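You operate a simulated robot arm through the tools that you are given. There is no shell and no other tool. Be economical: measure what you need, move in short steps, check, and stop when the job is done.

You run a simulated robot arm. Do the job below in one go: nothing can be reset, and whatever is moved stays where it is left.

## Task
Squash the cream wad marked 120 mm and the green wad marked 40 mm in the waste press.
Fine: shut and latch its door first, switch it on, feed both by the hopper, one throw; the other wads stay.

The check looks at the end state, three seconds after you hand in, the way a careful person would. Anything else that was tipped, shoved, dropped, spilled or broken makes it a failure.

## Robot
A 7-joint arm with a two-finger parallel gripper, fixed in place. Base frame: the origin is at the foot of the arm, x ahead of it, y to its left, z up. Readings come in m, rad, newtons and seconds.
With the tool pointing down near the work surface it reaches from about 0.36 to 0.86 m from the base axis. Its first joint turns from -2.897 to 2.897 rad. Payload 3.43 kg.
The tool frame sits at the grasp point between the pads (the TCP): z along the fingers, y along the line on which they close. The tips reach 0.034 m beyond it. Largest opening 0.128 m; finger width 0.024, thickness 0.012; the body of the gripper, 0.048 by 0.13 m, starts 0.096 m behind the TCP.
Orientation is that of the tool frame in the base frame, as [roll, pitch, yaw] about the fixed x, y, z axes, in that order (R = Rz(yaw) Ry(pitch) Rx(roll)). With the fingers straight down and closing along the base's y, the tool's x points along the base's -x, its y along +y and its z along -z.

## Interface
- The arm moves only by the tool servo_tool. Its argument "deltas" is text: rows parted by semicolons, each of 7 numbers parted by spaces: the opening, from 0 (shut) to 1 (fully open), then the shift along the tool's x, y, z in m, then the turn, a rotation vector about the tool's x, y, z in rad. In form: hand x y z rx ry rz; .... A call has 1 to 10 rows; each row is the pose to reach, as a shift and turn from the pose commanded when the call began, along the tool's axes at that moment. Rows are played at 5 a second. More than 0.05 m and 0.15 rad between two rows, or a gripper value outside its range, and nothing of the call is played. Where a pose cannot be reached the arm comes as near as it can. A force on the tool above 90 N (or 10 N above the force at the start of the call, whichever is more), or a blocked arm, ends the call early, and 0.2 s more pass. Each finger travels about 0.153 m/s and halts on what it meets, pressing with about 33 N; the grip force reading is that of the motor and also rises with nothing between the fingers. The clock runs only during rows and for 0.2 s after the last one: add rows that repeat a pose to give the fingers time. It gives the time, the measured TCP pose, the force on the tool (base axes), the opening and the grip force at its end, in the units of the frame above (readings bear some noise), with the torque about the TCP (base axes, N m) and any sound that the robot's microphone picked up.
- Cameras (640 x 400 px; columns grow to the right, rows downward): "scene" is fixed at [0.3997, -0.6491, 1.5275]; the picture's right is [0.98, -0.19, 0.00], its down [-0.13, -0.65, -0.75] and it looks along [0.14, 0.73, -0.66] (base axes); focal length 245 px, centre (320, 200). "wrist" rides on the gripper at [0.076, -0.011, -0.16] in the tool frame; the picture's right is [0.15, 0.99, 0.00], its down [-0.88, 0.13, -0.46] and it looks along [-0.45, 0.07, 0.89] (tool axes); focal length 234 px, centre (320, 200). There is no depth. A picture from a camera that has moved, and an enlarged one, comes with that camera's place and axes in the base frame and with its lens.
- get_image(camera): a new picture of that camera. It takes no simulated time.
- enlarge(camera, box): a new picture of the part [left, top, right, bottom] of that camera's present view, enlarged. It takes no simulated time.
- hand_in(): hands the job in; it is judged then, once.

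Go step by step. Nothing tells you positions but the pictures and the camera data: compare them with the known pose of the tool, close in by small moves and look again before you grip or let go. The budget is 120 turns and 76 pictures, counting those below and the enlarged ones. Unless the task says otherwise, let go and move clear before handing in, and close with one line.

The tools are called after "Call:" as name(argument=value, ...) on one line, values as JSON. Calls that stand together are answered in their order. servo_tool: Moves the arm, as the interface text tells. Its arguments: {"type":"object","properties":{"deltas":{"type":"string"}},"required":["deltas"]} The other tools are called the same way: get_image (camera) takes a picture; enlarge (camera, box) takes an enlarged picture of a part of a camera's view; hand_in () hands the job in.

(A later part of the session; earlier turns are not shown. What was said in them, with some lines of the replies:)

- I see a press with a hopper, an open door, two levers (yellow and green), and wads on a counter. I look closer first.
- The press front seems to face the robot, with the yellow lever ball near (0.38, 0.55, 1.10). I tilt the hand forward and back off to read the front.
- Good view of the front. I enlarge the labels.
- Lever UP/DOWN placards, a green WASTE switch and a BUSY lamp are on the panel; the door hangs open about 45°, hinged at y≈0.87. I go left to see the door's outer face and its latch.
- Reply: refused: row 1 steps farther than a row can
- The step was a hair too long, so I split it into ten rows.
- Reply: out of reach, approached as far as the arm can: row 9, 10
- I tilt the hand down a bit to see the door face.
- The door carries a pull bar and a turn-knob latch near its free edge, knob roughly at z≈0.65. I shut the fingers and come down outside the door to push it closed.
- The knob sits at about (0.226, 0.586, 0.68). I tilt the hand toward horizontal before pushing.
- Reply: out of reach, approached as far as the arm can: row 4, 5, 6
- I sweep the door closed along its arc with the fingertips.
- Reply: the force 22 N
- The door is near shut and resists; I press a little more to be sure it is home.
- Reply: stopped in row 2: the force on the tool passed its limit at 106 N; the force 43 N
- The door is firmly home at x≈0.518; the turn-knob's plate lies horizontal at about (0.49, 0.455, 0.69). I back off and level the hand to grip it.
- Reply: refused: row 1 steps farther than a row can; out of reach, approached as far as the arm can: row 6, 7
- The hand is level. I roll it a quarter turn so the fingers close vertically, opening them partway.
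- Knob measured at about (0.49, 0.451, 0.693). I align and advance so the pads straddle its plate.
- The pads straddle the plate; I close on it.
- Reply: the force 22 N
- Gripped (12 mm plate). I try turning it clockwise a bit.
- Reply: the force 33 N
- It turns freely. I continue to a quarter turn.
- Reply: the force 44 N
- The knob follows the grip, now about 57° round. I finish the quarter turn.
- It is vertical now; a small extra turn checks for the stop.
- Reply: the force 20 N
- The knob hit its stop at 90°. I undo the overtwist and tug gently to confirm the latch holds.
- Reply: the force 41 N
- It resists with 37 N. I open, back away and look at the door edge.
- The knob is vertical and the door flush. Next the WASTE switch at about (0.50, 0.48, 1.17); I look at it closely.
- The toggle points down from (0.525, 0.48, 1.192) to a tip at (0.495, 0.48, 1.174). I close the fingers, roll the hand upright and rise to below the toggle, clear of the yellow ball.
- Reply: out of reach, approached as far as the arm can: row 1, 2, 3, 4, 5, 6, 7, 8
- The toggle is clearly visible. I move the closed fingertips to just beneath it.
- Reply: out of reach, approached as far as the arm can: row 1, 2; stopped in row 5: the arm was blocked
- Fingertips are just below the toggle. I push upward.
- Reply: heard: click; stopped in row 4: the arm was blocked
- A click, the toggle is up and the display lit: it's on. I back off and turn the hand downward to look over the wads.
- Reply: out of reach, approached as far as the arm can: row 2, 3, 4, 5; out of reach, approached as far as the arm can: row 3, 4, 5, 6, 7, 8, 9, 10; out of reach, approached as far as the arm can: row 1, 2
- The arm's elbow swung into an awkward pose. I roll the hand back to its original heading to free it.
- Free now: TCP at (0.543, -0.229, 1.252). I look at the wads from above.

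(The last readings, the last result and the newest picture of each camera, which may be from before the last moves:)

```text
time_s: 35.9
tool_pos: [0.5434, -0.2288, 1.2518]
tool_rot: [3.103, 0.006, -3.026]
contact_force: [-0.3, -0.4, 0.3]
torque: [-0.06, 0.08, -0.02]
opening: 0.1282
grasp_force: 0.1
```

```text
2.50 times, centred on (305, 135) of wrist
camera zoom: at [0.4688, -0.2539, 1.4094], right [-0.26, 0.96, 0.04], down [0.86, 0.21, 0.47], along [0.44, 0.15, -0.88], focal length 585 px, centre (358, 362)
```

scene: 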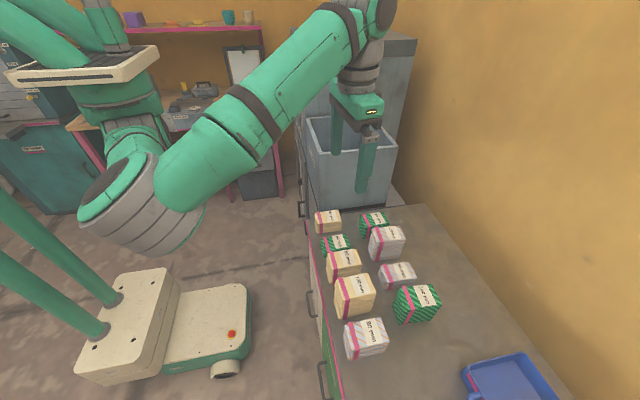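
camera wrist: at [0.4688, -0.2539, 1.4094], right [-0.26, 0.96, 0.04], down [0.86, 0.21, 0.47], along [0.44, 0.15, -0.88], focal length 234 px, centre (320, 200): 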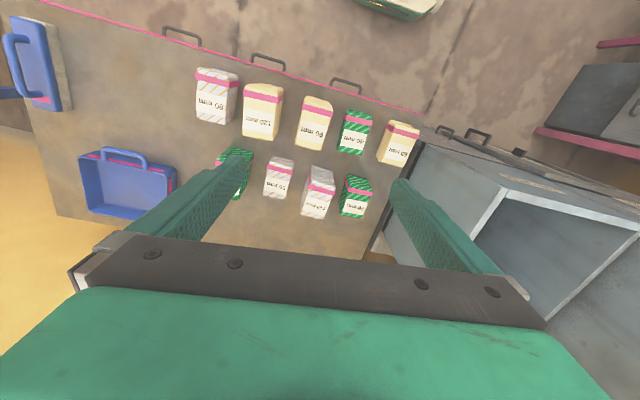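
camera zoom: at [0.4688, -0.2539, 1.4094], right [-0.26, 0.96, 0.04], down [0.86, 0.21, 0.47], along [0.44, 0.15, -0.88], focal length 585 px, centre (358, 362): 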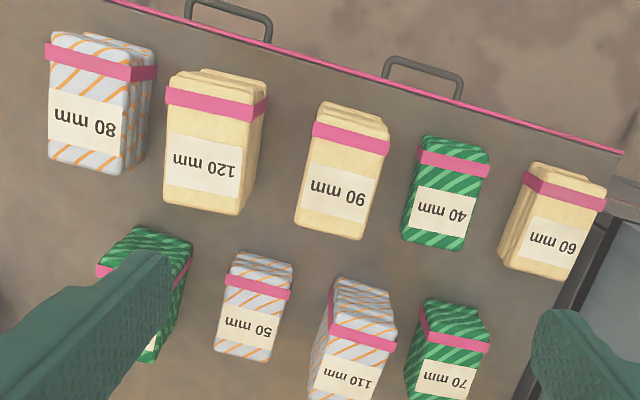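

The 120 wad is about 82×65 mm, centred near (0.565, -0.333), standing 120 mm tall with ~40 mm gaps either side. I square the hand and descend above it with fingers at 90 mm.

Call:
servo_tool(deltas="0.7 -0.002 -0.03 0.01 0.013 0 0.04; 0.7 -0.005 -0.06 0.03 0.026 0 0.08; 0.7 -0.0094 -0.09 0.06 0.038 0 0.115; 0.7 -0.0094 -0.1067 0.1 0.038 0 0.115; 0.7 -0.0094 -0.1067 0.145 0.038 0 0.115; 0.7 -0.0094 -0.1067 0.19 0.038 0 0.115; 0.7 -0.0094 -0.1067 0.23 0.038 0 0.115; 0.7 -0.0094 -0.1067 0.245 0.038 0 0.115")

Call:
get_image(camera="wrist")

Call:
get_image(camera="scene")

```text
time_s: 37.7
tool_pos: [0.5664, -0.3216, 1.0048]
tool_rot: [3.141, 0.003, -3.138]
contact_force: [0.2, 0.2, 0.2]
torque: [0.0, 0.01, 0.0]
opening: 0.0895
grasp_force: 0.1
```

```text
32 pictures are left
camera wrist: at [0.4895, -0.3329, 1.1622], right [-0.15, 0.99, 0.0], down [0.88, 0.13, 0.46], along [0.45, 0.07, -0.89], focal length 234 px, centre (320, 200)
```

wrist: 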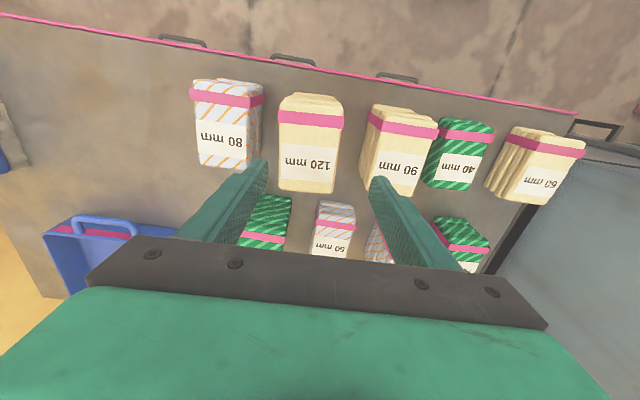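

```text
31 pictures are left
```

scene: 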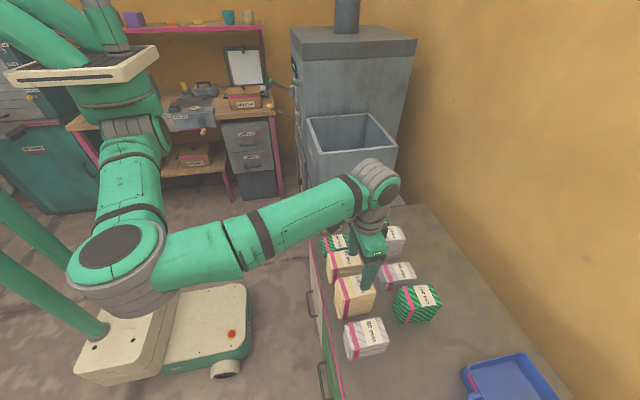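

Wad centre re-measured at (0.560, -0.332); I shift 10 mm and descend around it.

Call:
servo_tool(deltas="0.7 0.004 -0.0105 0 0 0 0; 0.7 0.004 -0.0105 0.04 0 0 0; 0.7 0.004 -0.0105 0.07 0 0 0")

Call:
get_image(camera="wrist")

Call:
enlarge(camera="scene", box=[310, 220, 430, 340])

```text
time_s: 38.5
tool_pos: [0.5589, -0.3328, 0.9332]
tool_rot: [3.139, 0.003, -3.138]
contact_force: [0.6, 0.1, 0.0]
torque: [-0.02, -0.02, 0.02]
opening: 0.0895
grasp_force: 0.0
```

```text
30 pictures are left
camera wrist: at [0.484, -0.3444, 1.0915], right [-0.15, 0.99, 0.0], down [0.88, 0.13, 0.46], along [0.45, 0.07, -0.89], focal length 234 px, centre (320, 200)
```

wrist: 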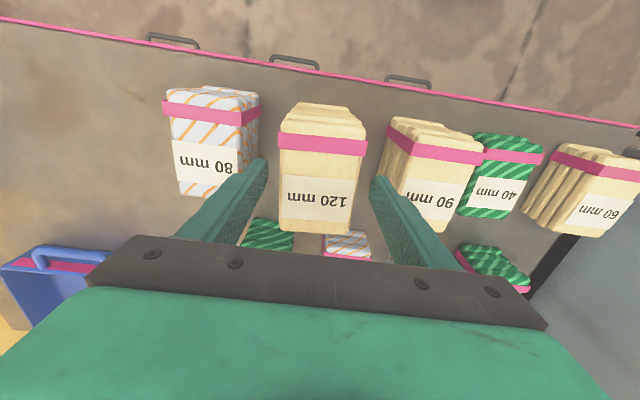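

```text
3.33 times, centred on (370, 280) of scene
camera zoom: at [0.3997, -0.6491, 1.5275], right [0.98, -0.19, 0.0], down [-0.13, -0.65, -0.75], along [0.14, 0.73, -0.66], focal length 817 px, centre (153, -67)
```

zoom: 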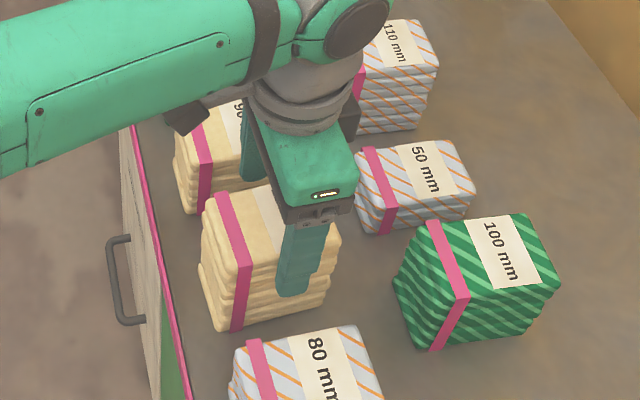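

Fingers straddle it evenly. I go down and grip.

Call:
servo_tool(deltas="0.7 0 0 0.035 0 0 0; 0.7 0 0 0.066 0 0 0; 0.7 0 0 0.066 0 0 0; 0.2 0 0 0.066 0 0 0; 0.2 0 0 0.066 0 0 0; 0.2 0 0 0.066 0 0 0")

```text
time_s: 39.9
tool_pos: [0.5621, -0.3318, 0.8673]
tool_rot: [3.14, 0.005, -3.14]
contact_force: [0.7, 0.7, -0.2]
torque: [-0.02, 0.01, 0.0]
opening: 0.0647
grasp_force: 32.4
```

Gripped at 65 mm. I lift straight up.

Call:
servo_tool(deltas="0.2 0 0 -0.02 0 0 0; 0.2 0 0 -0.06 0 0 0; 0.2 0 0 -0.105 0 0 0; 0.2 0 0 -0.15 0 0 0; 0.2 0 0 -0.195 0 0 0; 0.2 0 0 -0.24 0 0 0; 0.2 0 0 -0.285 0 0 0; 0.2 0 0 -0.33 0 0 0; 0.2 0 0 -0.36 0 0 0")

Call:
get_image(camera="scene")

```text
time_s: 41.9
tool_pos: [0.5612, -0.3341, 1.2277]
tool_rot: [3.139, 0.004, -3.139]
contact_force: [0.0, 0.3, -2.4]
torque: [0.03, 0.0, 0.01]
opening: 0.0643
grasp_force: 32.8
```

```text
28 pictures are left
```

scene: 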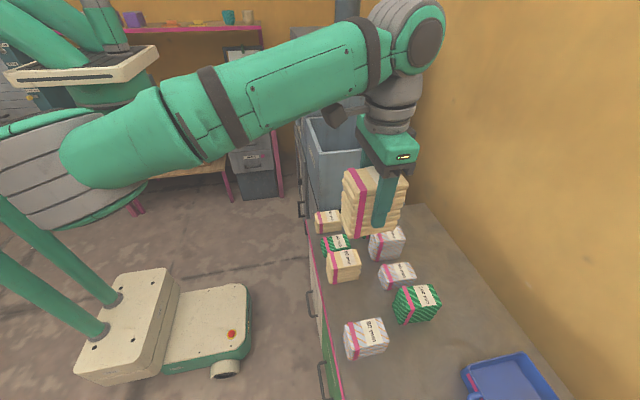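

Lifted cleanly. I carry it over to the hopper centre (0.675, 0.25).

Call:
servo_tool(deltas="0.2 -0.009 0.045 -0.002 0 0 0; 0.2 -0.018 0.09 -0.004 0 0 0; 0.2 -0.027 0.135 -0.006 0 0 0; 0.2 -0.036 0.18 -0.008 0 0 0; 0.2 -0.045 0.225 -0.01 0 0 0; 0.2 -0.054 0.27 -0.012 0 0 0; 0.2 -0.063 0.315 -0.014 0 0 0; 0.2 -0.072 0.36 -0.016 0 0 0; 0.2 -0.081 0.405 -0.018 0 0 0; 0.2 -0.09 0.45 -0.02 0 0 0")

Call:
servo_tool(deltas="0.2 -0.008 0.045 0 0 0 0; 0.2 -0.016 0.09 0 0 0 0; 0.2 -0.024 0.134 0 0 0 0; 0.2 -0.024 0.134 0 0 0 0")

Call:
get_image(camera="scene")

Call:
get_image(camera="wrist")

```text
time_s: 44.1
tool_pos: [0.6494, 0.1204, 1.2496]
tool_rot: [3.139, 0.004, -3.137]
contact_force: [0.0, -0.1, -1.1]
torque: [0.04, 0.08, -0.01]
opening: 0.0645
grasp_force: 32.7
```

```text
time_s: 45.1
tool_pos: [0.6716, 0.252, 1.2489]
tool_rot: [3.14, 0.004, -3.14]
contact_force: [1.5, -0.9, -0.7]
torque: [0.07, 0.01, 0.02]
opening: 0.0642
grasp_force: 32.8
```

```text
27 pictures are left
```

scene: 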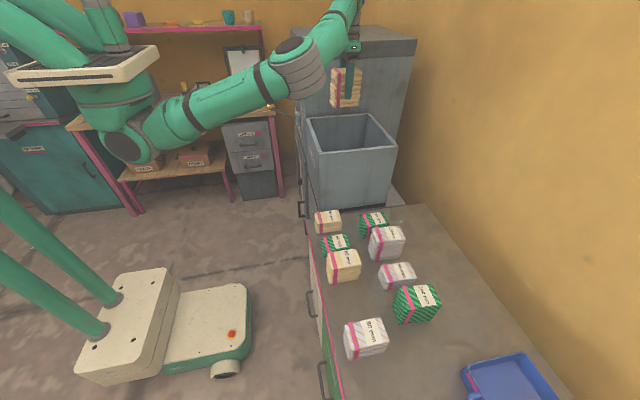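

```text
26 pictures are left
camera wrist: at [0.595, 0.2405, 1.4081], right [-0.15, 0.99, 0.0], down [0.88, 0.13, 0.46], along [0.45, 0.07, -0.89], focal length 234 px, centre (320, 200)
```

wrist: 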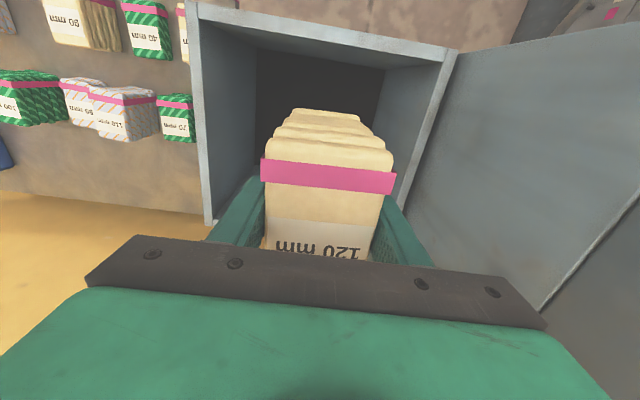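

Over the hopper, measured x 0.545–0.83, y 0.09–0.39. I lower inside and release.

Call:
servo_tool(deltas="0.2 0 -0.005 0.045 0 0 0; 0.2 0 -0.01 0.09 0 0 0; 0.2 0 -0.01 0.135 0 0 0; 0.2 0 -0.01 0.18 0 0 0; 0.2 0 -0.01 0.22 0 0 0; 0.2 0 -0.01 0.22 0 0 0; 0.8 0 -0.01 0.22 0 0 0; 0.8 0 -0.01 0.22 0 0 0; 0.8 0 -0.01 0.22 0 0 0")

Call:
servo_tool(deltas="0.8 0 0 -0.045 0 0 0; 0.8 0 0 -0.09 0 0 0; 0.8 0 0 -0.135 0 0 0; 0.8 0 0 -0.18 0 0 0; 0.8 0 0 -0.22 0 0 0")

Call:
get_image(camera="wrist")

```text
time_s: 47.1
tool_pos: [0.673, 0.2401, 1.0299]
tool_rot: [3.14, 0.004, -3.134]
contact_force: [0.7, -0.4, -0.3]
torque: [-0.05, -0.02, -0.01]
opening: 0.1024
grasp_force: 0.1
```

```text
time_s: 48.3
tool_pos: [0.6716, 0.2439, 1.25]
tool_rot: [3.14, 0.004, -3.138]
contact_force: [0.9, 0.5, 0.6]
torque: [0.0, 0.03, -0.02]
opening: 0.1027
grasp_force: 0.0
```

```text
25 pictures are left
camera wrist: at [0.5947, 0.2326, 1.4096], right [-0.15, 0.99, 0.0], down [0.88, 0.13, 0.46], along [0.45, 0.07, -0.89], focal length 234 px, centre (320, 200)
```

wrist: 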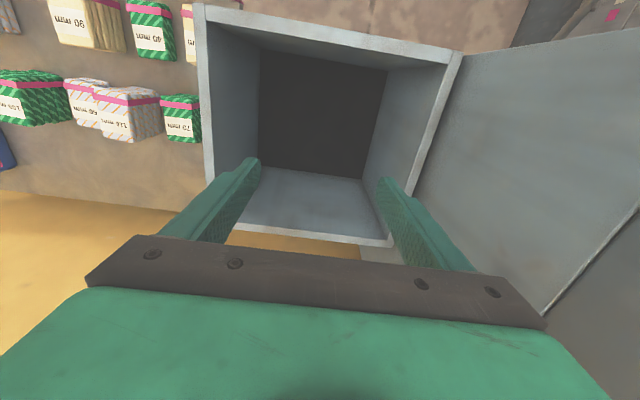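

The 120 wad has dropped into the press. Now to the green 40 mm wad, near (0.562, -0.12).

Call:
servo_tool(deltas="0.68 0.012 -0.041 0 0 0 0; 0.68 0.024 -0.082 0 0 0 0; 0.68 0.036 -0.123 0 0 0 0; 0.68 0.048 -0.164 0 0 0 0; 0.68 0.06 -0.205 0 0 0 0; 0.68 0.072 -0.246 0 0 0 0; 0.68 0.084 -0.287 0 0 0 0; 0.68 0.096 -0.325 0.02 0 0 0; 0.68 0.11 -0.35 0.06 0 0 0; 0.68 0.11 -0.366 0.1 0 0 0")

Call:
servo_tool(deltas="0.68 0 0 0.045 0 0 0; 0.68 0 0 0.09 0 0 0; 0.68 0 0 0.13 0 0 0; 0.68 0 0 0.13 0 0 0")

Call:
get_image(camera="wrist")

```text
time_s: 50.5
tool_pos: [0.5597, -0.1249, 1.1464]
tool_rot: [3.139, 0.004, -3.135]
contact_force: [-0.4, -0.6, -0.2]
torque: [-0.01, -0.02, 0.03]
opening: 0.087
grasp_force: 0.0
```

```text
time_s: 51.5
tool_pos: [0.5649, -0.1242, 1.0143]
tool_rot: [3.14, 0.005, -3.14]
contact_force: [0.0, 0.4, -0.2]
torque: [-0.02, 0.03, -0.05]
opening: 0.0869
grasp_force: 0.1
```

```text
24 pictures are left
camera wrist: at [0.4876, -0.1352, 1.173], right [-0.15, 0.99, 0.0], down [0.88, 0.13, 0.46], along [0.45, 0.07, -0.89], focal length 234 px, centre (320, 200)
```

wrist: 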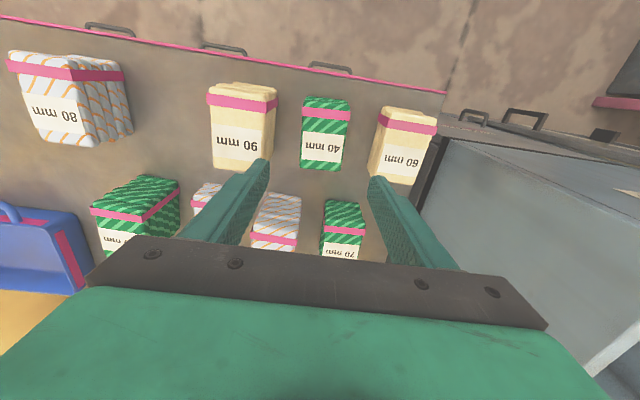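

Green 40 centre re-measured at (0.56, -0.118). I shift 6 mm and descend in two stages.

Call:
servo_tool(deltas="0.66 0.003 0.006 0 0 0 0; 0.66 0.003 0.006 0.045 0 0 0; 0.66 0.003 0.006 0.09 0 0 0; 0.66 0.003 0.006 0.12 0 0 0; 0.66 0.003 0.006 0.12 0 0 0")

Call:
get_image(camera="wrist")

```text
time_s: 52.7
tool_pos: [0.5608, -0.1183, 0.8959]
tool_rot: [-3.142, 0.004, -3.139]
contact_force: [-0.7, 0.0, 0.4]
torque: [0.03, 0.0, 0.03]
opening: 0.0847
grasp_force: 0.0
```

```text
23 pictures are left
camera wrist: at [0.4847, -0.1305, 1.0548], right [-0.15, 0.99, 0.0], down [0.88, 0.13, 0.46], along [0.45, 0.07, -0.89], focal length 234 px, centre (320, 200)
```

wrist: 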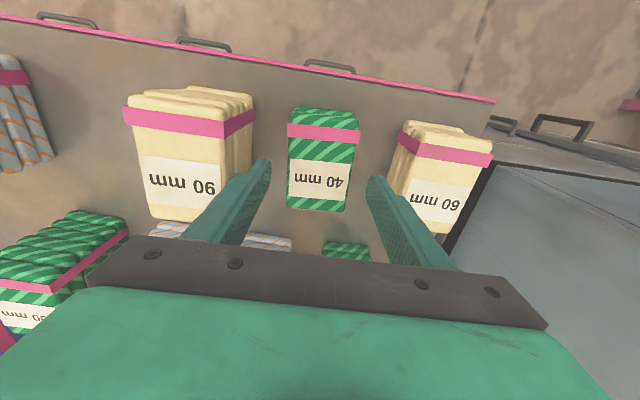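

Call:
servo_tool(deltas="0.66 0 0 0.03 0 0 0; 0.66 0 0 0.051 0 0 0; 0.66 0 0 0.051 0 0 0; 0.2 0 0 0.051 0 0 0; 0.2 0 0 0.051 0 0 0; 0.2 0 0 0.051 0 0 0")

```text
time_s: 54.1
tool_pos: [0.5593, -0.1198, 0.8445]
tool_rot: [3.14, 0.003, -3.139]
contact_force: [0.0, -0.8, 0.3]
torque: [0.03, -0.03, -0.01]
opening: 0.0635
grasp_force: 33.0
```

Gripped at 63.5 mm. I lift it.

Call:
servo_tool(deltas="0.2 0 0 -0.02 0 0 0; 0.2 0 0 -0.06 0 0 0; 0.2 0 0 -0.105 0 0 0; 0.2 0 0 -0.15 0 0 0; 0.2 0 0 -0.195 0 0 0; 0.2 0 0 -0.24 0 0 0; 0.2 0 0 -0.285 0 0 0; 0.2 0 0 -0.33 0 0 0; 0.2 0 0 -0.37 0 0 0; 0.2 0 0 -0.4 0 0 0")

Call:
get_image(camera="wrist")

```text
time_s: 56.3
tool_pos: [0.5591, -0.1212, 1.2478]
tool_rot: [3.14, 0.004, -3.138]
contact_force: [0.6, 0.2, -0.6]
torque: [0.01, 0.01, 0.0]
opening: 0.0634
grasp_force: 33.1
```

```text
22 pictures are left
camera wrist: at [0.4839, -0.1326, 1.406], right [-0.15, 0.99, 0.0], down [0.88, 0.13, 0.46], along [0.45, 0.07, -0.89], focal length 234 px, centre (320, 200)
```

wrist: 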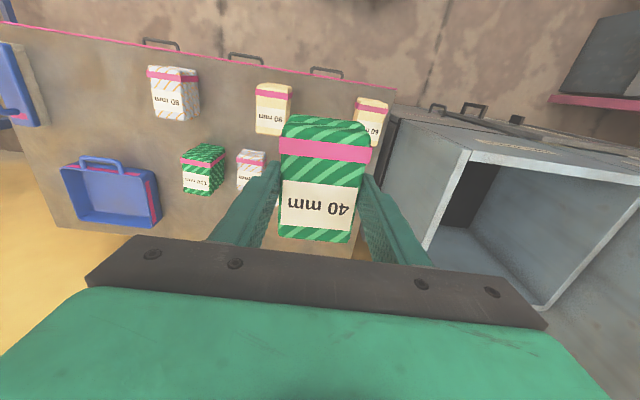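

The green 40 is held. Back to the hopper.

Call:
servo_tool(deltas="0.2 -0.0115 0.0365 0 0 0 0; 0.2 -0.023 0.073 0 0 0 0; 0.2 -0.0345 0.1095 0 0 0 0; 0.2 -0.046 0.146 0 0 0 0; 0.2 -0.0575 0.1825 0 0 0 0; 0.2 -0.069 0.219 0 0 0 0; 0.2 -0.0805 0.2555 0 0 0 0; 0.2 -0.092 0.292 0 0 0 0; 0.2 -0.1035 0.3285 0 0 0 0; 0.2 -0.115 0.365 0 0 0 0")

Call:
servo_tool(deltas="0.2 0 0 0.045 0 0 0; 0.2 0 0 0.09 0 0 0; 0.2 0 0 0.135 0 0 0; 0.2 0 0 0.18 0 0 0; 0.2 0 0 0.22 0 0 0; 0.2 0 0 0.22 0 0 0; 0.8 0 0 0.22 0 0 0; 0.8 0 0 0.22 0 0 0; 0.8 0 0 0.22 0 0 0")

Call:
servo_tool(deltas="0.8 0 0 -0.045 0 0 0; 0.8 0 0 -0.09 0 0 0; 0.8 0 0 -0.135 0 0 0; 0.8 0 0 -0.18 0 0 0; 0.8 0 0 -0.225 0 0 0")

Call:
get_image(camera="wrist")

Call:
get_image(camera="scene")

```text
time_s: 58.5
tool_pos: [0.6741, 0.2466, 1.2485]
tool_rot: [3.139, 0.002, -3.141]
contact_force: [-0.1, 0.0, -1.3]
torque: [0.06, 0.02, 0.01]
opening: 0.0634
grasp_force: 33.2
```

```text
time_s: 60.5
tool_pos: [0.6716, 0.2462, 1.0294]
tool_rot: [3.141, 0.004, -3.138]
contact_force: [-0.6, -0.4, 0.6]
torque: [-0.01, -0.03, 0.02]
opening: 0.1026
grasp_force: 0.1
```

```text
time_s: 61.7
tool_pos: [0.6739, 0.248, 1.2534]
tool_rot: [3.141, 0.002, -3.138]
contact_force: [-0.1, 0.2, 0.1]
torque: [0.02, 0.04, -0.02]
opening: 0.1027
grasp_force: 0.1
```

```text
21 pictures are left
camera wrist: at [0.5969, 0.2366, 1.4119], right [-0.15, 0.99, 0.0], down [0.88, 0.13, 0.46], along [0.45, 0.07, -0.89], focal length 234 px, centre (320, 200)
```

wrist: 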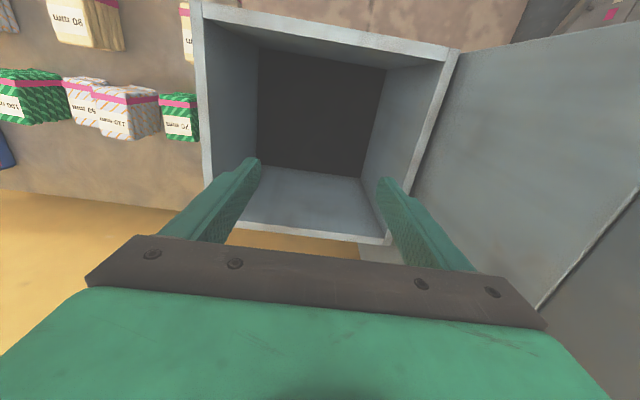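

```text
20 pictures are left
```

scene: 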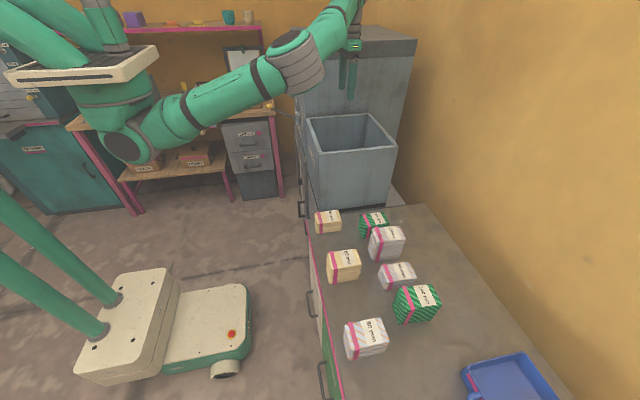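

Both wads are in and the others are untouched. Now the squash lever: I retreat in front of the press, then come over the yellow ball (about 0.38, 0.547, 1.096).

Call:
servo_tool(deltas="0.5 0.045 0 0 0 0 0; 0.5 0.09 0 0 0 0 0; 0.5 0.135 0 0 0 0 0; 0.5 0.18 0 0 0 0 0; 0.5 0.225 0 0 0 0 0; 0.5 0.265 0.01 0 0 0 0; 0.5 0.285 0.05 0 0 0 0; 0.5 0.285 0.095 0 0 0 0; 0.5 0.285 0.14 0 0 0 0; 0.5 0.285 0.185 0 0 0 0")

Call:
servo_tool(deltas="0.5 0 0.04 0 0 0 0; 0.5 0 0.08 0 0 0 0; 0.5 0 0.115 0 0 0 0; 0.5 0 0.115 0 0 0 0")

Call:
get_image(camera="wrist")

Call:
get_image(camera="scene")

```text
time_s: 63.9
tool_pos: [0.3868, 0.4322, 1.2536]
tool_rot: [3.139, 0.004, -3.141]
contact_force: [1.6, -1.1, 0.5]
torque: [0.06, 0.03, 0.0]
opening: 0.0639
grasp_force: 0.1
```

```text
time_s: 64.9
tool_pos: [0.3857, 0.547, 1.2511]
tool_rot: [3.14, 0.003, -3.137]
contact_force: [-0.4, 0.9, -0.2]
torque: [-0.01, 0.0, 0.01]
opening: 0.0643
grasp_force: 0.0
```

```text
19 pictures are left
camera wrist: at [0.3092, 0.5352, 1.4102], right [-0.15, 0.99, 0.0], down [0.88, 0.13, 0.46], along [0.45, 0.07, -0.89], focal length 234 px, centre (320, 200)
```

wrist: 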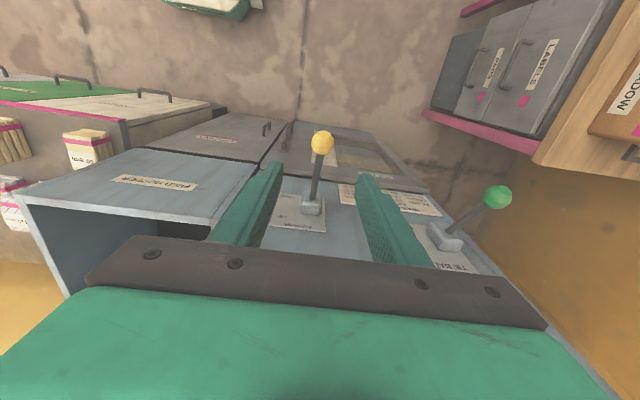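

```text
18 pictures are left
```

scene: 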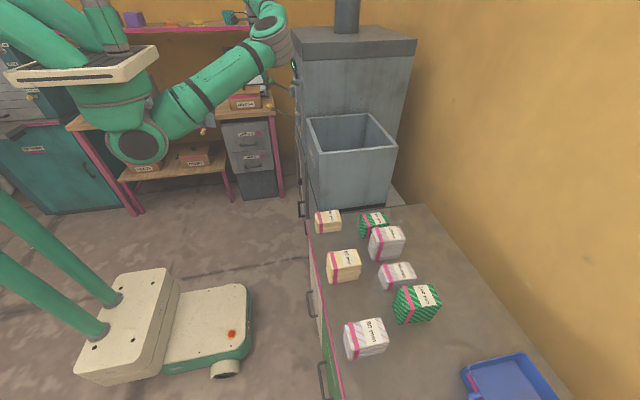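

Ball confirmed at (0.380, 0.549, 1.096). I straddle it and grip.

Call:
servo_tool(deltas="0.5 0.006 0.002 0.04 0 0 0; 0.5 0.006 0.002 0.08 0 0 0; 0.5 0.006 0.002 0.12 0 0 0; 0.5 0.006 0.002 0.148 0 0 0; 0.5 0.006 0.002 0.148 0 0 0")

Call:
get_image(camera="wrist")

Call:
enlarge(camera="scene", box=[240, 50, 340, 125])

```text
time_s: 66.1
tool_pos: [0.3806, 0.5479, 1.103]
tool_rot: [3.139, 0.004, -3.138]
contact_force: [0.1, 0.4, 0.1]
torque: [0.04, 0.01, -0.01]
opening: 0.064
grasp_force: 0.0
```

```text
17 pictures are left
camera wrist: at [0.3041, 0.5372, 1.2611], right [-0.15, 0.99, 0.0], down [0.88, 0.13, 0.46], along [0.45, 0.07, -0.89], focal length 234 px, centre (320, 200)
```

wrist: 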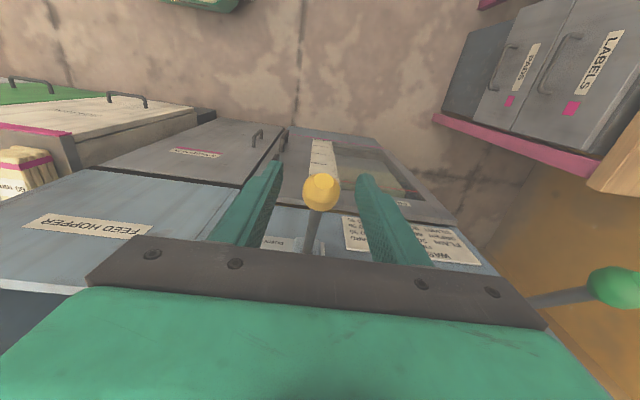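

```text
5.33 times, centred on (290, 88) of scene
camera zoom: at [0.3997, -0.6491, 1.5275], right [0.98, -0.19, 0.0], down [-0.13, -0.65, -0.75], along [0.14, 0.73, -0.66], focal length 1307 px, centre (480, 800)
```

zoom: 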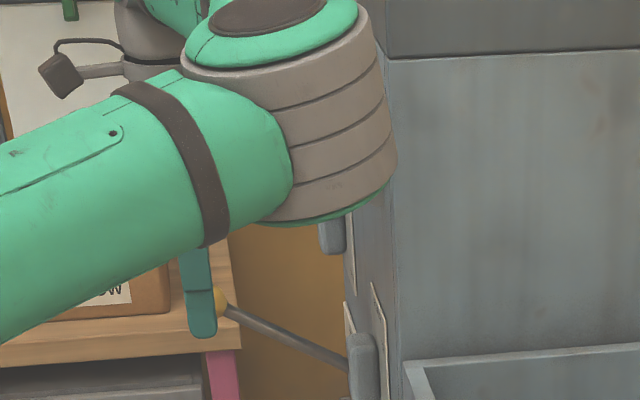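

The ball sits between the pads. I grip and throw the lever down along its arc.

Call:
servo_tool(deltas="0.1 0 0 0 0 0 0; 0.1 0 0 0 0 0 0; 0.1 0 0 0 0 0 0; 0.1 0.011 0 0.025 0 0 0; 0.1 0.019 0 0.051 0 0 0; 0.1 0.021 0 0.079 0 0 0; 0.1 0.019 0 0.107 0 0 0; 0.1 0.011 0 0.133 0 0 0; 0.1 0.001 0 0.156 0 0 0")

Call:
get_image(camera="wrist")

```text
time_s: 68.1
tool_pos: [0.3786, 0.5494, 0.9471]
tool_rot: [3.137, 0.003, -3.135]
contact_force: [-9.8, 35.4, 11.3]
torque: [-0.27, -0.14, 0.09]
opening: 0.0329
grasp_force: 17.9
```

```text
15 pictures are left
camera wrist: at [0.3028, 0.5373, 1.106], right [-0.15, 0.99, 0.01], down [0.88, 0.13, 0.46], along [0.45, 0.07, -0.89], focal length 234 px, centre (320, 200)
```

wrist: 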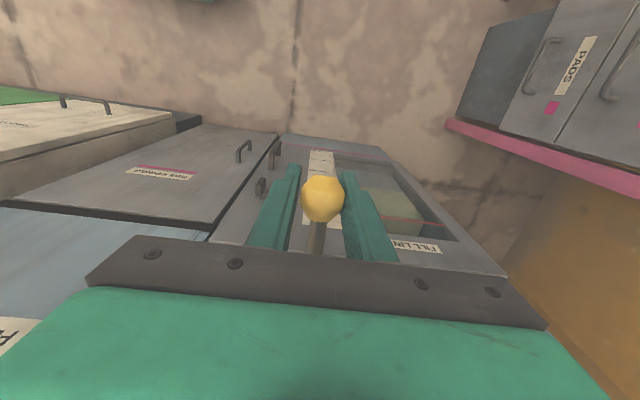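

The lever followed. I press slightly further to the stop and listen.

Call:
servo_tool(deltas="0.1 -0.003 0.002 0.006 0 0 0; 0.1 -0.006 0.002 0.012 0 0 0; 0.1 -0.006 0.002 0.012 0 0 0")

Call:
enlarge(camera="wrist", box=[200, 100, 500, 290])

```text
time_s: 68.9
tool_pos: [0.3862, 0.5505, 0.9354]
tool_rot: [-3.141, 0.004, -3.137]
contact_force: [-22.8, 18.9, 11.4]
torque: [-0.07, -1.04, -0.17]
opening: 0.0304
grasp_force: 44.5
```

```text
2.11 times, centred on (350, 195) of wrist
camera zoom: at [0.3094, 0.5391, 1.0945], right [-0.15, 0.99, 0.0], down [0.88, 0.13, 0.46], along [0.45, 0.07, -0.89], focal length 493 px, centre (257, 210)
```

zoom: 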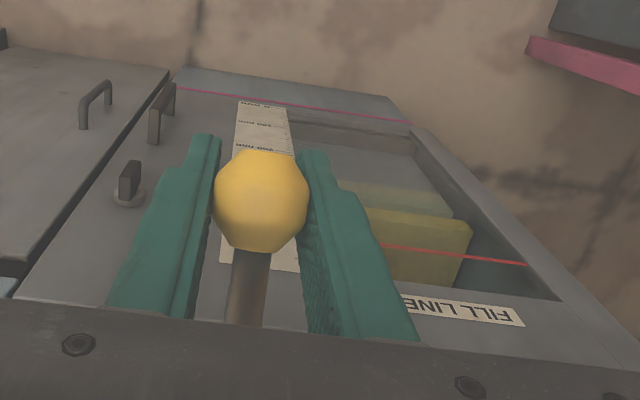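

A yellow plate now shows in the window. I hold still a moment and look again.

Call:
servo_tool(deltas="0.1 0 0 0 0 0 0; 0.1 0 0 0 0 0 0; 0.1 0 0 0 0 0 0; 0.1 0 0 0 0 0 0; 0.1 0 0 0 0 0 0; 0.1 0 0 0 0 0 0; 0.1 0 0 0 0 0 0; 0.1 0 0 0 0 0 0; 0.1 0 0 0 0 0 0; 0.1 0 0 0 0 0 0")

Call:
enlarge(camera="wrist", box=[200, 100, 500, 290])

```text
time_s: 71.1
tool_pos: [0.3858, 0.5512, 0.9364]
tool_rot: [3.14, 0.002, -3.139]
contact_force: [-30.9, 7.5, -2.2]
torque: [-0.14, 0.18, 0.01]
opening: 0.0303
grasp_force: 44.9
```

```text
2.11 times, centred on (350, 195) of wrist
camera zoom: at [0.3095, 0.5392, 1.0946], right [-0.15, 0.99, 0.0], down [0.88, 0.13, 0.46], along [0.45, 0.07, -0.89], focal length 493 px, centre (257, 210)
```

zoom: 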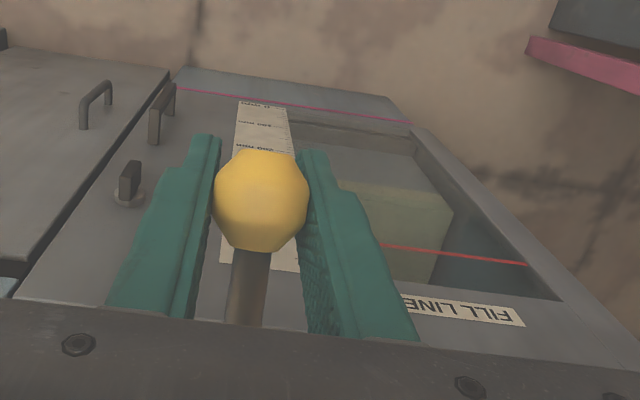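

The platen is descending. I keep holding and watch.

Call:
servo_tool(deltas="0.1 0 0 0 0 0 0; 0.1 0 0 0 0 0 0; 0.1 0 0 0 0 0 0; 0.1 0 0 0 0 0 0; 0.1 0 0 0 0 0 0; 0.1 0 0 0 0 0 0; 0.1 0 0 0 0 0 0; 0.1 0 0 0 0 0 0; 0.1 0 0 0 0 0 0; 0.1 0 0 0 0 0 0")

Call:
servo_tool(deltas="0.1 0 0 0 0 0 0; 0.1 0 0 0 0 0 0; 0.1 0 0 0 0 0 0; 0.1 0 0 0 0 0 0; 0.1 0 0 0 0 0 0; 0.1 0 0 0 0 0 0; 0.1 0 0 0 0 0 0; 0.1 0 0 0 0 0 0; 0.1 0 0 0 0 0 0; 0.1 0 0 0 0 0 0")

Call:
enlarge(camera="wrist", box=[200, 100, 500, 290])

```text
time_s: 73.3
tool_pos: [0.3849, 0.5506, 0.9359]
tool_rot: [3.139, 0.003, -3.138]
contact_force: [-30.2, 1.6, -1.4]
torque: [-0.04, 0.05, 0.0]
opening: 0.0303
grasp_force: 45.3
```

```text
time_s: 75.5
tool_pos: [0.386, 0.5493, 0.9368]
tool_rot: [3.138, 0.004, -3.139]
contact_force: [-27.6, -0.1, 3.2]
torque: [0.01, -0.26, -0.02]
opening: 0.0306
grasp_force: 44.4
```

```text
2.11 times, centred on (350, 195) of wrist
camera zoom: at [0.3095, 0.5392, 1.095], right [-0.15, 0.99, 0.0], down [0.88, 0.13, 0.46], along [0.45, 0.07, -0.89], focal length 493 px, centre (257, 210)
```

zoom: 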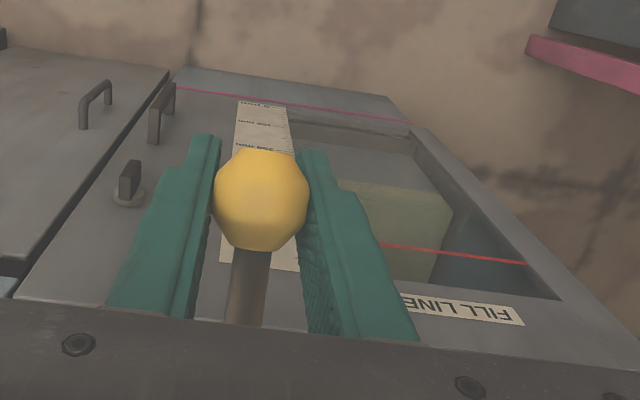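

The platen has stopped moving. I release the ball and withdraw upward to look at the window and the BUSY lamp.

Call:
servo_tool(deltas="0.5 0 0 0 0 0 0; 0.5 0 0 0 0 0 0; 0.5 0 0 -0.04 0 0 0; 0.5 0.005 0 -0.08 0 0 0; 0.5 0.01 0 -0.12 0 0 0; 0.5 0.02 -0.02 -0.16 0 0 0; 0.5 0.03 -0.05 -0.19 0 0 0; 0.5 0.04 -0.09 -0.21 0 0 0")

Call:
get_image(camera="wrist")

Call:
enlarge(camera="scene", box=[240, 50, 340, 125])

```text
time_s: 77.3
tool_pos: [0.3465, 0.4584, 1.1472]
tool_rot: [3.138, 0.003, -3.14]
contact_force: [0.6, 0.9, -0.1]
torque: [-0.02, -0.02, 0.0]
opening: 0.064
grasp_force: 0.1
```

```text
11 pictures are left
camera wrist: at [0.2696, 0.4477, 1.3061], right [-0.15, 0.99, 0.0], down [0.88, 0.13, 0.46], along [0.45, 0.07, -0.89], focal length 234 px, centre (320, 200)
```

wrist: 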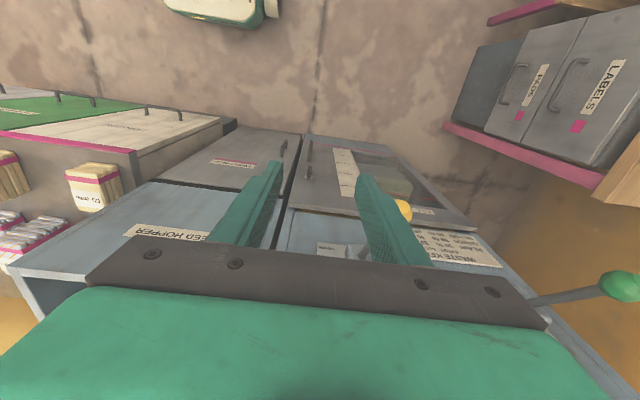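

```text
5.33 times, centred on (290, 88) of scene
camera zoom: at [0.3997, -0.6491, 1.5275], right [0.98, -0.19, 0.0], down [-0.13, -0.65, -0.75], along [0.14, 0.73, -0.66], focal length 1307 px, centre (480, 800)
```

zoom: 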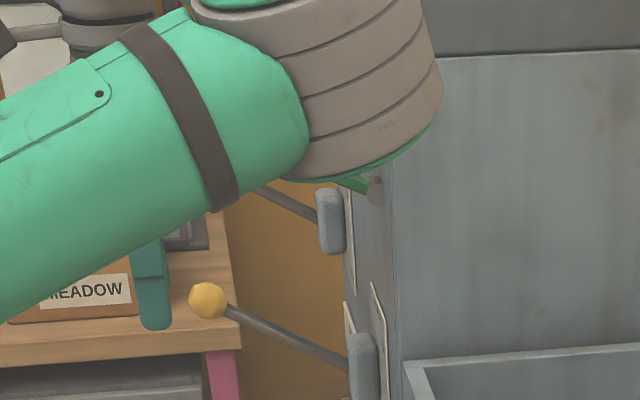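

The lever has sprung back up after its one throw. I tilt to check the window, door and lamp.

Call:
servo_tool(deltas="0.5 0.01 0 0 0 -0.14 0; 0.5 0.02 0 0 0 -0.28 0; 0.5 0.03 0 0 0 -0.42 0; 0.5 0.03 0 0 0 -0.56 0")

Call:
get_image(camera="wrist")

```text
time_s: 78.3
tool_pos: [0.3166, 0.4595, 1.146]
tool_rot: [3.138, 0.565, -3.139]
contact_force: [0.6, 1.2, -0.3]
torque: [0.0, 0.02, 0.0]
opening: 0.0641
grasp_force: 0.1
```

```text
9 pictures are left
camera wrist: at [0.1672, 0.4485, 1.2398], right [-0.13, 0.99, -0.08], down [0.5, 0.13, 0.86], along [0.86, 0.07, -0.51], focal length 234 px, centre (320, 200)
```

wrist: 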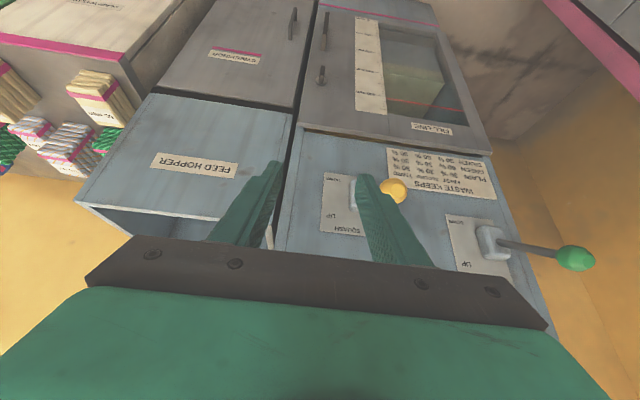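

Call:
enlarge(camera="wrist", box=[300, 0, 500, 150])

```text
2.67 times, centred on (400, 75) of wrist
camera zoom: at [0.1672, 0.4485, 1.2398], right [-0.13, 0.99, -0.08], down [0.5, 0.13, 0.86], along [0.86, 0.07, -0.51], focal length 624 px, centre (107, 533)
```

zoom: 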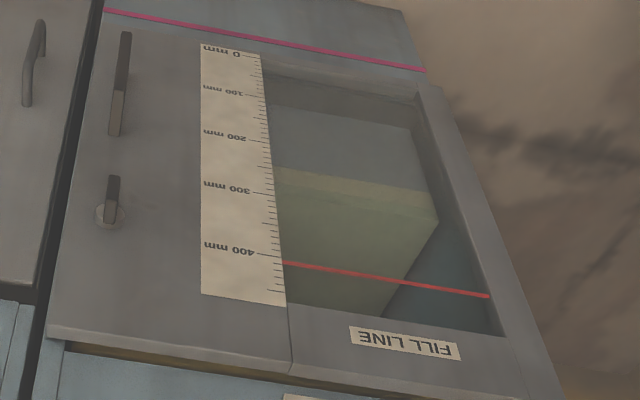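

I wait a couple of seconds to see whether the press is still cycling.

Call:
servo_tool(deltas="0.5 0 0 0 0 0.1 0; 0.5 0.02 0 -0.03 0 0 0; 0.5 0.04 0 -0.06 0 -0.08 0; 0.5 0.04 0 -0.06 0 -0.08 0; 0.5 0.04 0 -0.06 0 -0.08 0; 0.5 0.04 0 -0.06 0 -0.08 0; 0.5 0.04 0 -0.06 0 -0.08 0; 0.5 0.04 0 -0.06 0 -0.08 0; 0.5 0.04 0 -0.06 0 -0.08 0; 0.5 0.04 0 -0.06 0 -0.08 0")

Call:
enlarge(camera="wrist", box=[270, 0, 550, 210])

```text
time_s: 80.5
tool_pos: [0.2496, 0.4584, 1.1593]
tool_rot: [-3.118, 0.609, -3.123]
contact_force: [-0.3, 0.7, 1.5]
torque: [0.03, 0.03, 0.0]
opening: 0.0639
grasp_force: 0.1
```

```text
1.90 times, centred on (410, 105) of wrist
camera zoom: at [0.0955, 0.4484, 1.2457], right [-0.12, 0.99, -0.1], down [0.46, 0.15, 0.88], along [0.88, 0.06, -0.47], focal length 446 px, centre (149, 381)
```

zoom: 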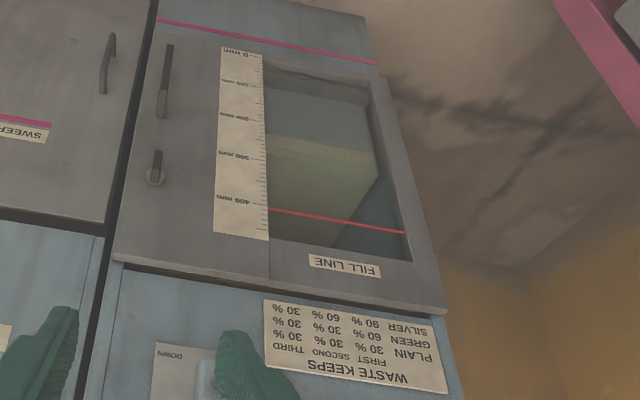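

Call:
get_image(camera="wrist")

```text
6 pictures are left
camera wrist: at [0.0955, 0.4484, 1.2457], right [-0.12, 0.99, -0.1], down [0.46, 0.15, 0.88], along [0.88, 0.06, -0.47], focal length 234 px, centre (320, 200)
```

wrist: 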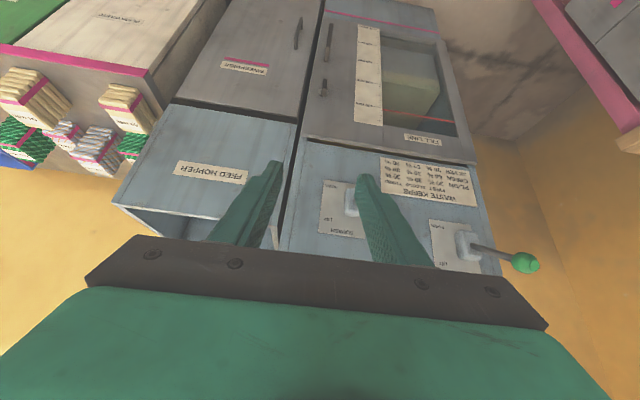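

I raise and tilt to see the BUSY lamp and display.

Call:
servo_tool(deltas="0.5 -0.015 0 -0.02 0 -0.12 0; 0.5 -0.03 0 -0.042 0 -0.24 0; 0.5 -0.045 0 -0.062 0 -0.36 0; 0.5 -0.057 0 -0.082 0 -0.45 0; 0.5 -0.057 0 -0.082 0 -0.45 0")

Call:
enlarge(camera="wrist", box=[240, 0, 560, 250])

```text
time_s: 81.7
tool_pos: [0.3023, 0.4949, 1.1883]
tool_rot: [-3.106, 1.057, -3.106]
contact_force: [-0.1, 0.4, 0.0]
torque: [0.0, 0.0, 0.03]
opening: 0.0638
grasp_force: 0.1
out of reach, approached as far as the arm can: row 3, 4, 5
```

```text
1.60 times, centred on (400, 125) of wrist
camera zoom: at [0.1259, 0.4829, 1.2005], right [-0.08, 0.99, -0.14], down [0.03, 0.15, 0.99], along [1.0, 0.07, -0.05], focal length 375 px, centre (192, 320)
```

zoom: 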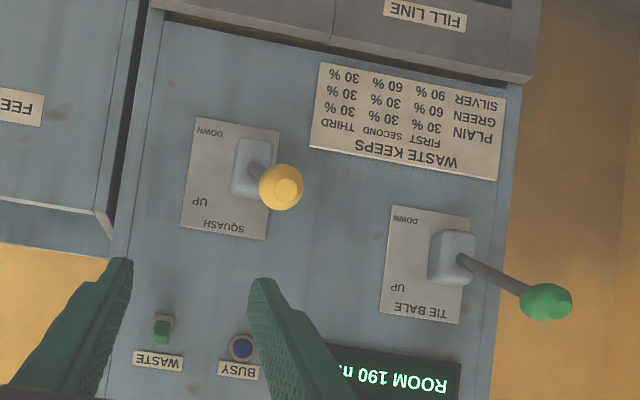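

The display reads "ROOM 190 mm", BUSY is off and the lever is back up. The window shows the bale at roughly 240 mm, which fits 36 + 24 mm of squashed wad added. I move clear and take a final look.

Call:
servo_tool(deltas="0.5 0 -0.03 -0.03 0 0.1 0; 0.5 0 -0.06 -0.05 0 0.2 0; 0.5 0 -0.1 -0.06 0 0.3 0; 0.5 0 -0.1 -0.06 0 0.3 0")

Call:
get_image(camera="scene")

Call:
get_image(camera="wrist")

```text
time_s: 82.7
tool_pos: [0.2505, 0.3961, 1.219]
tool_rot: [-3.117, 0.757, -3.117]
contact_force: [-0.3, 0.2, 0.0]
torque: [-0.01, 0.05, -0.04]
opening: 0.0639
grasp_force: 0.1
out of reach, approached as far as the arm can: row 1, 2
```

```text
4 pictures are left
```

scene: 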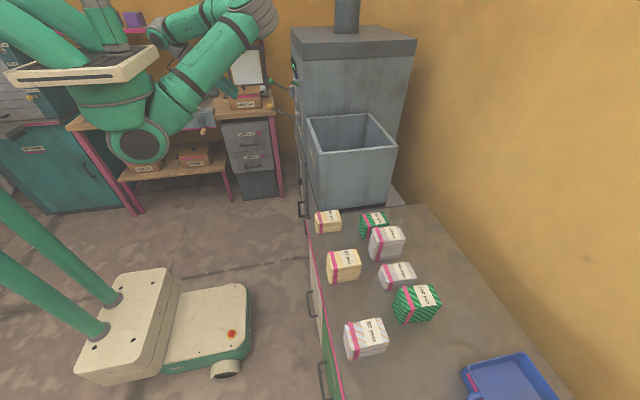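

```text
3 pictures are left
camera wrist: at [0.0852, 0.3857, 1.283], right [-0.11, 0.99, -0.12], down [0.32, 0.15, 0.93], along [0.94, 0.07, -0.34], focal length 234 px, centre (320, 200)
```

wrist: 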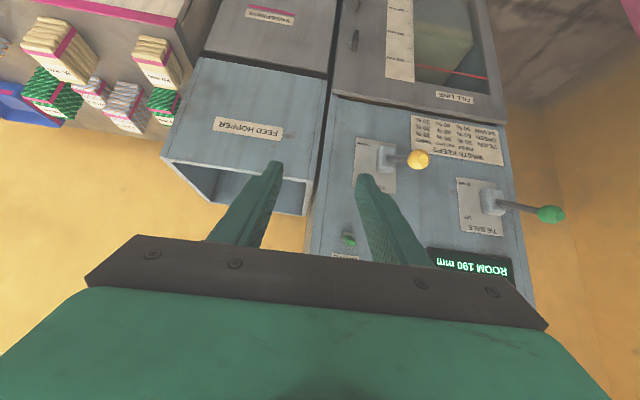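

The door is shut and latched, the press is on and idle, the other wads are in place and the arm is clear, so I hand in.

Call:
hand_in()

```text
The job is handed in.
```

I squashed the cream 120 mm and green 40 mm wads with one throw of the squash lever. The door was shut, latched and the press switched on before I fed them through the hopper. The other wads were not moved, and I handed the job in with the arm clear; the check's result hasn't come back to me.
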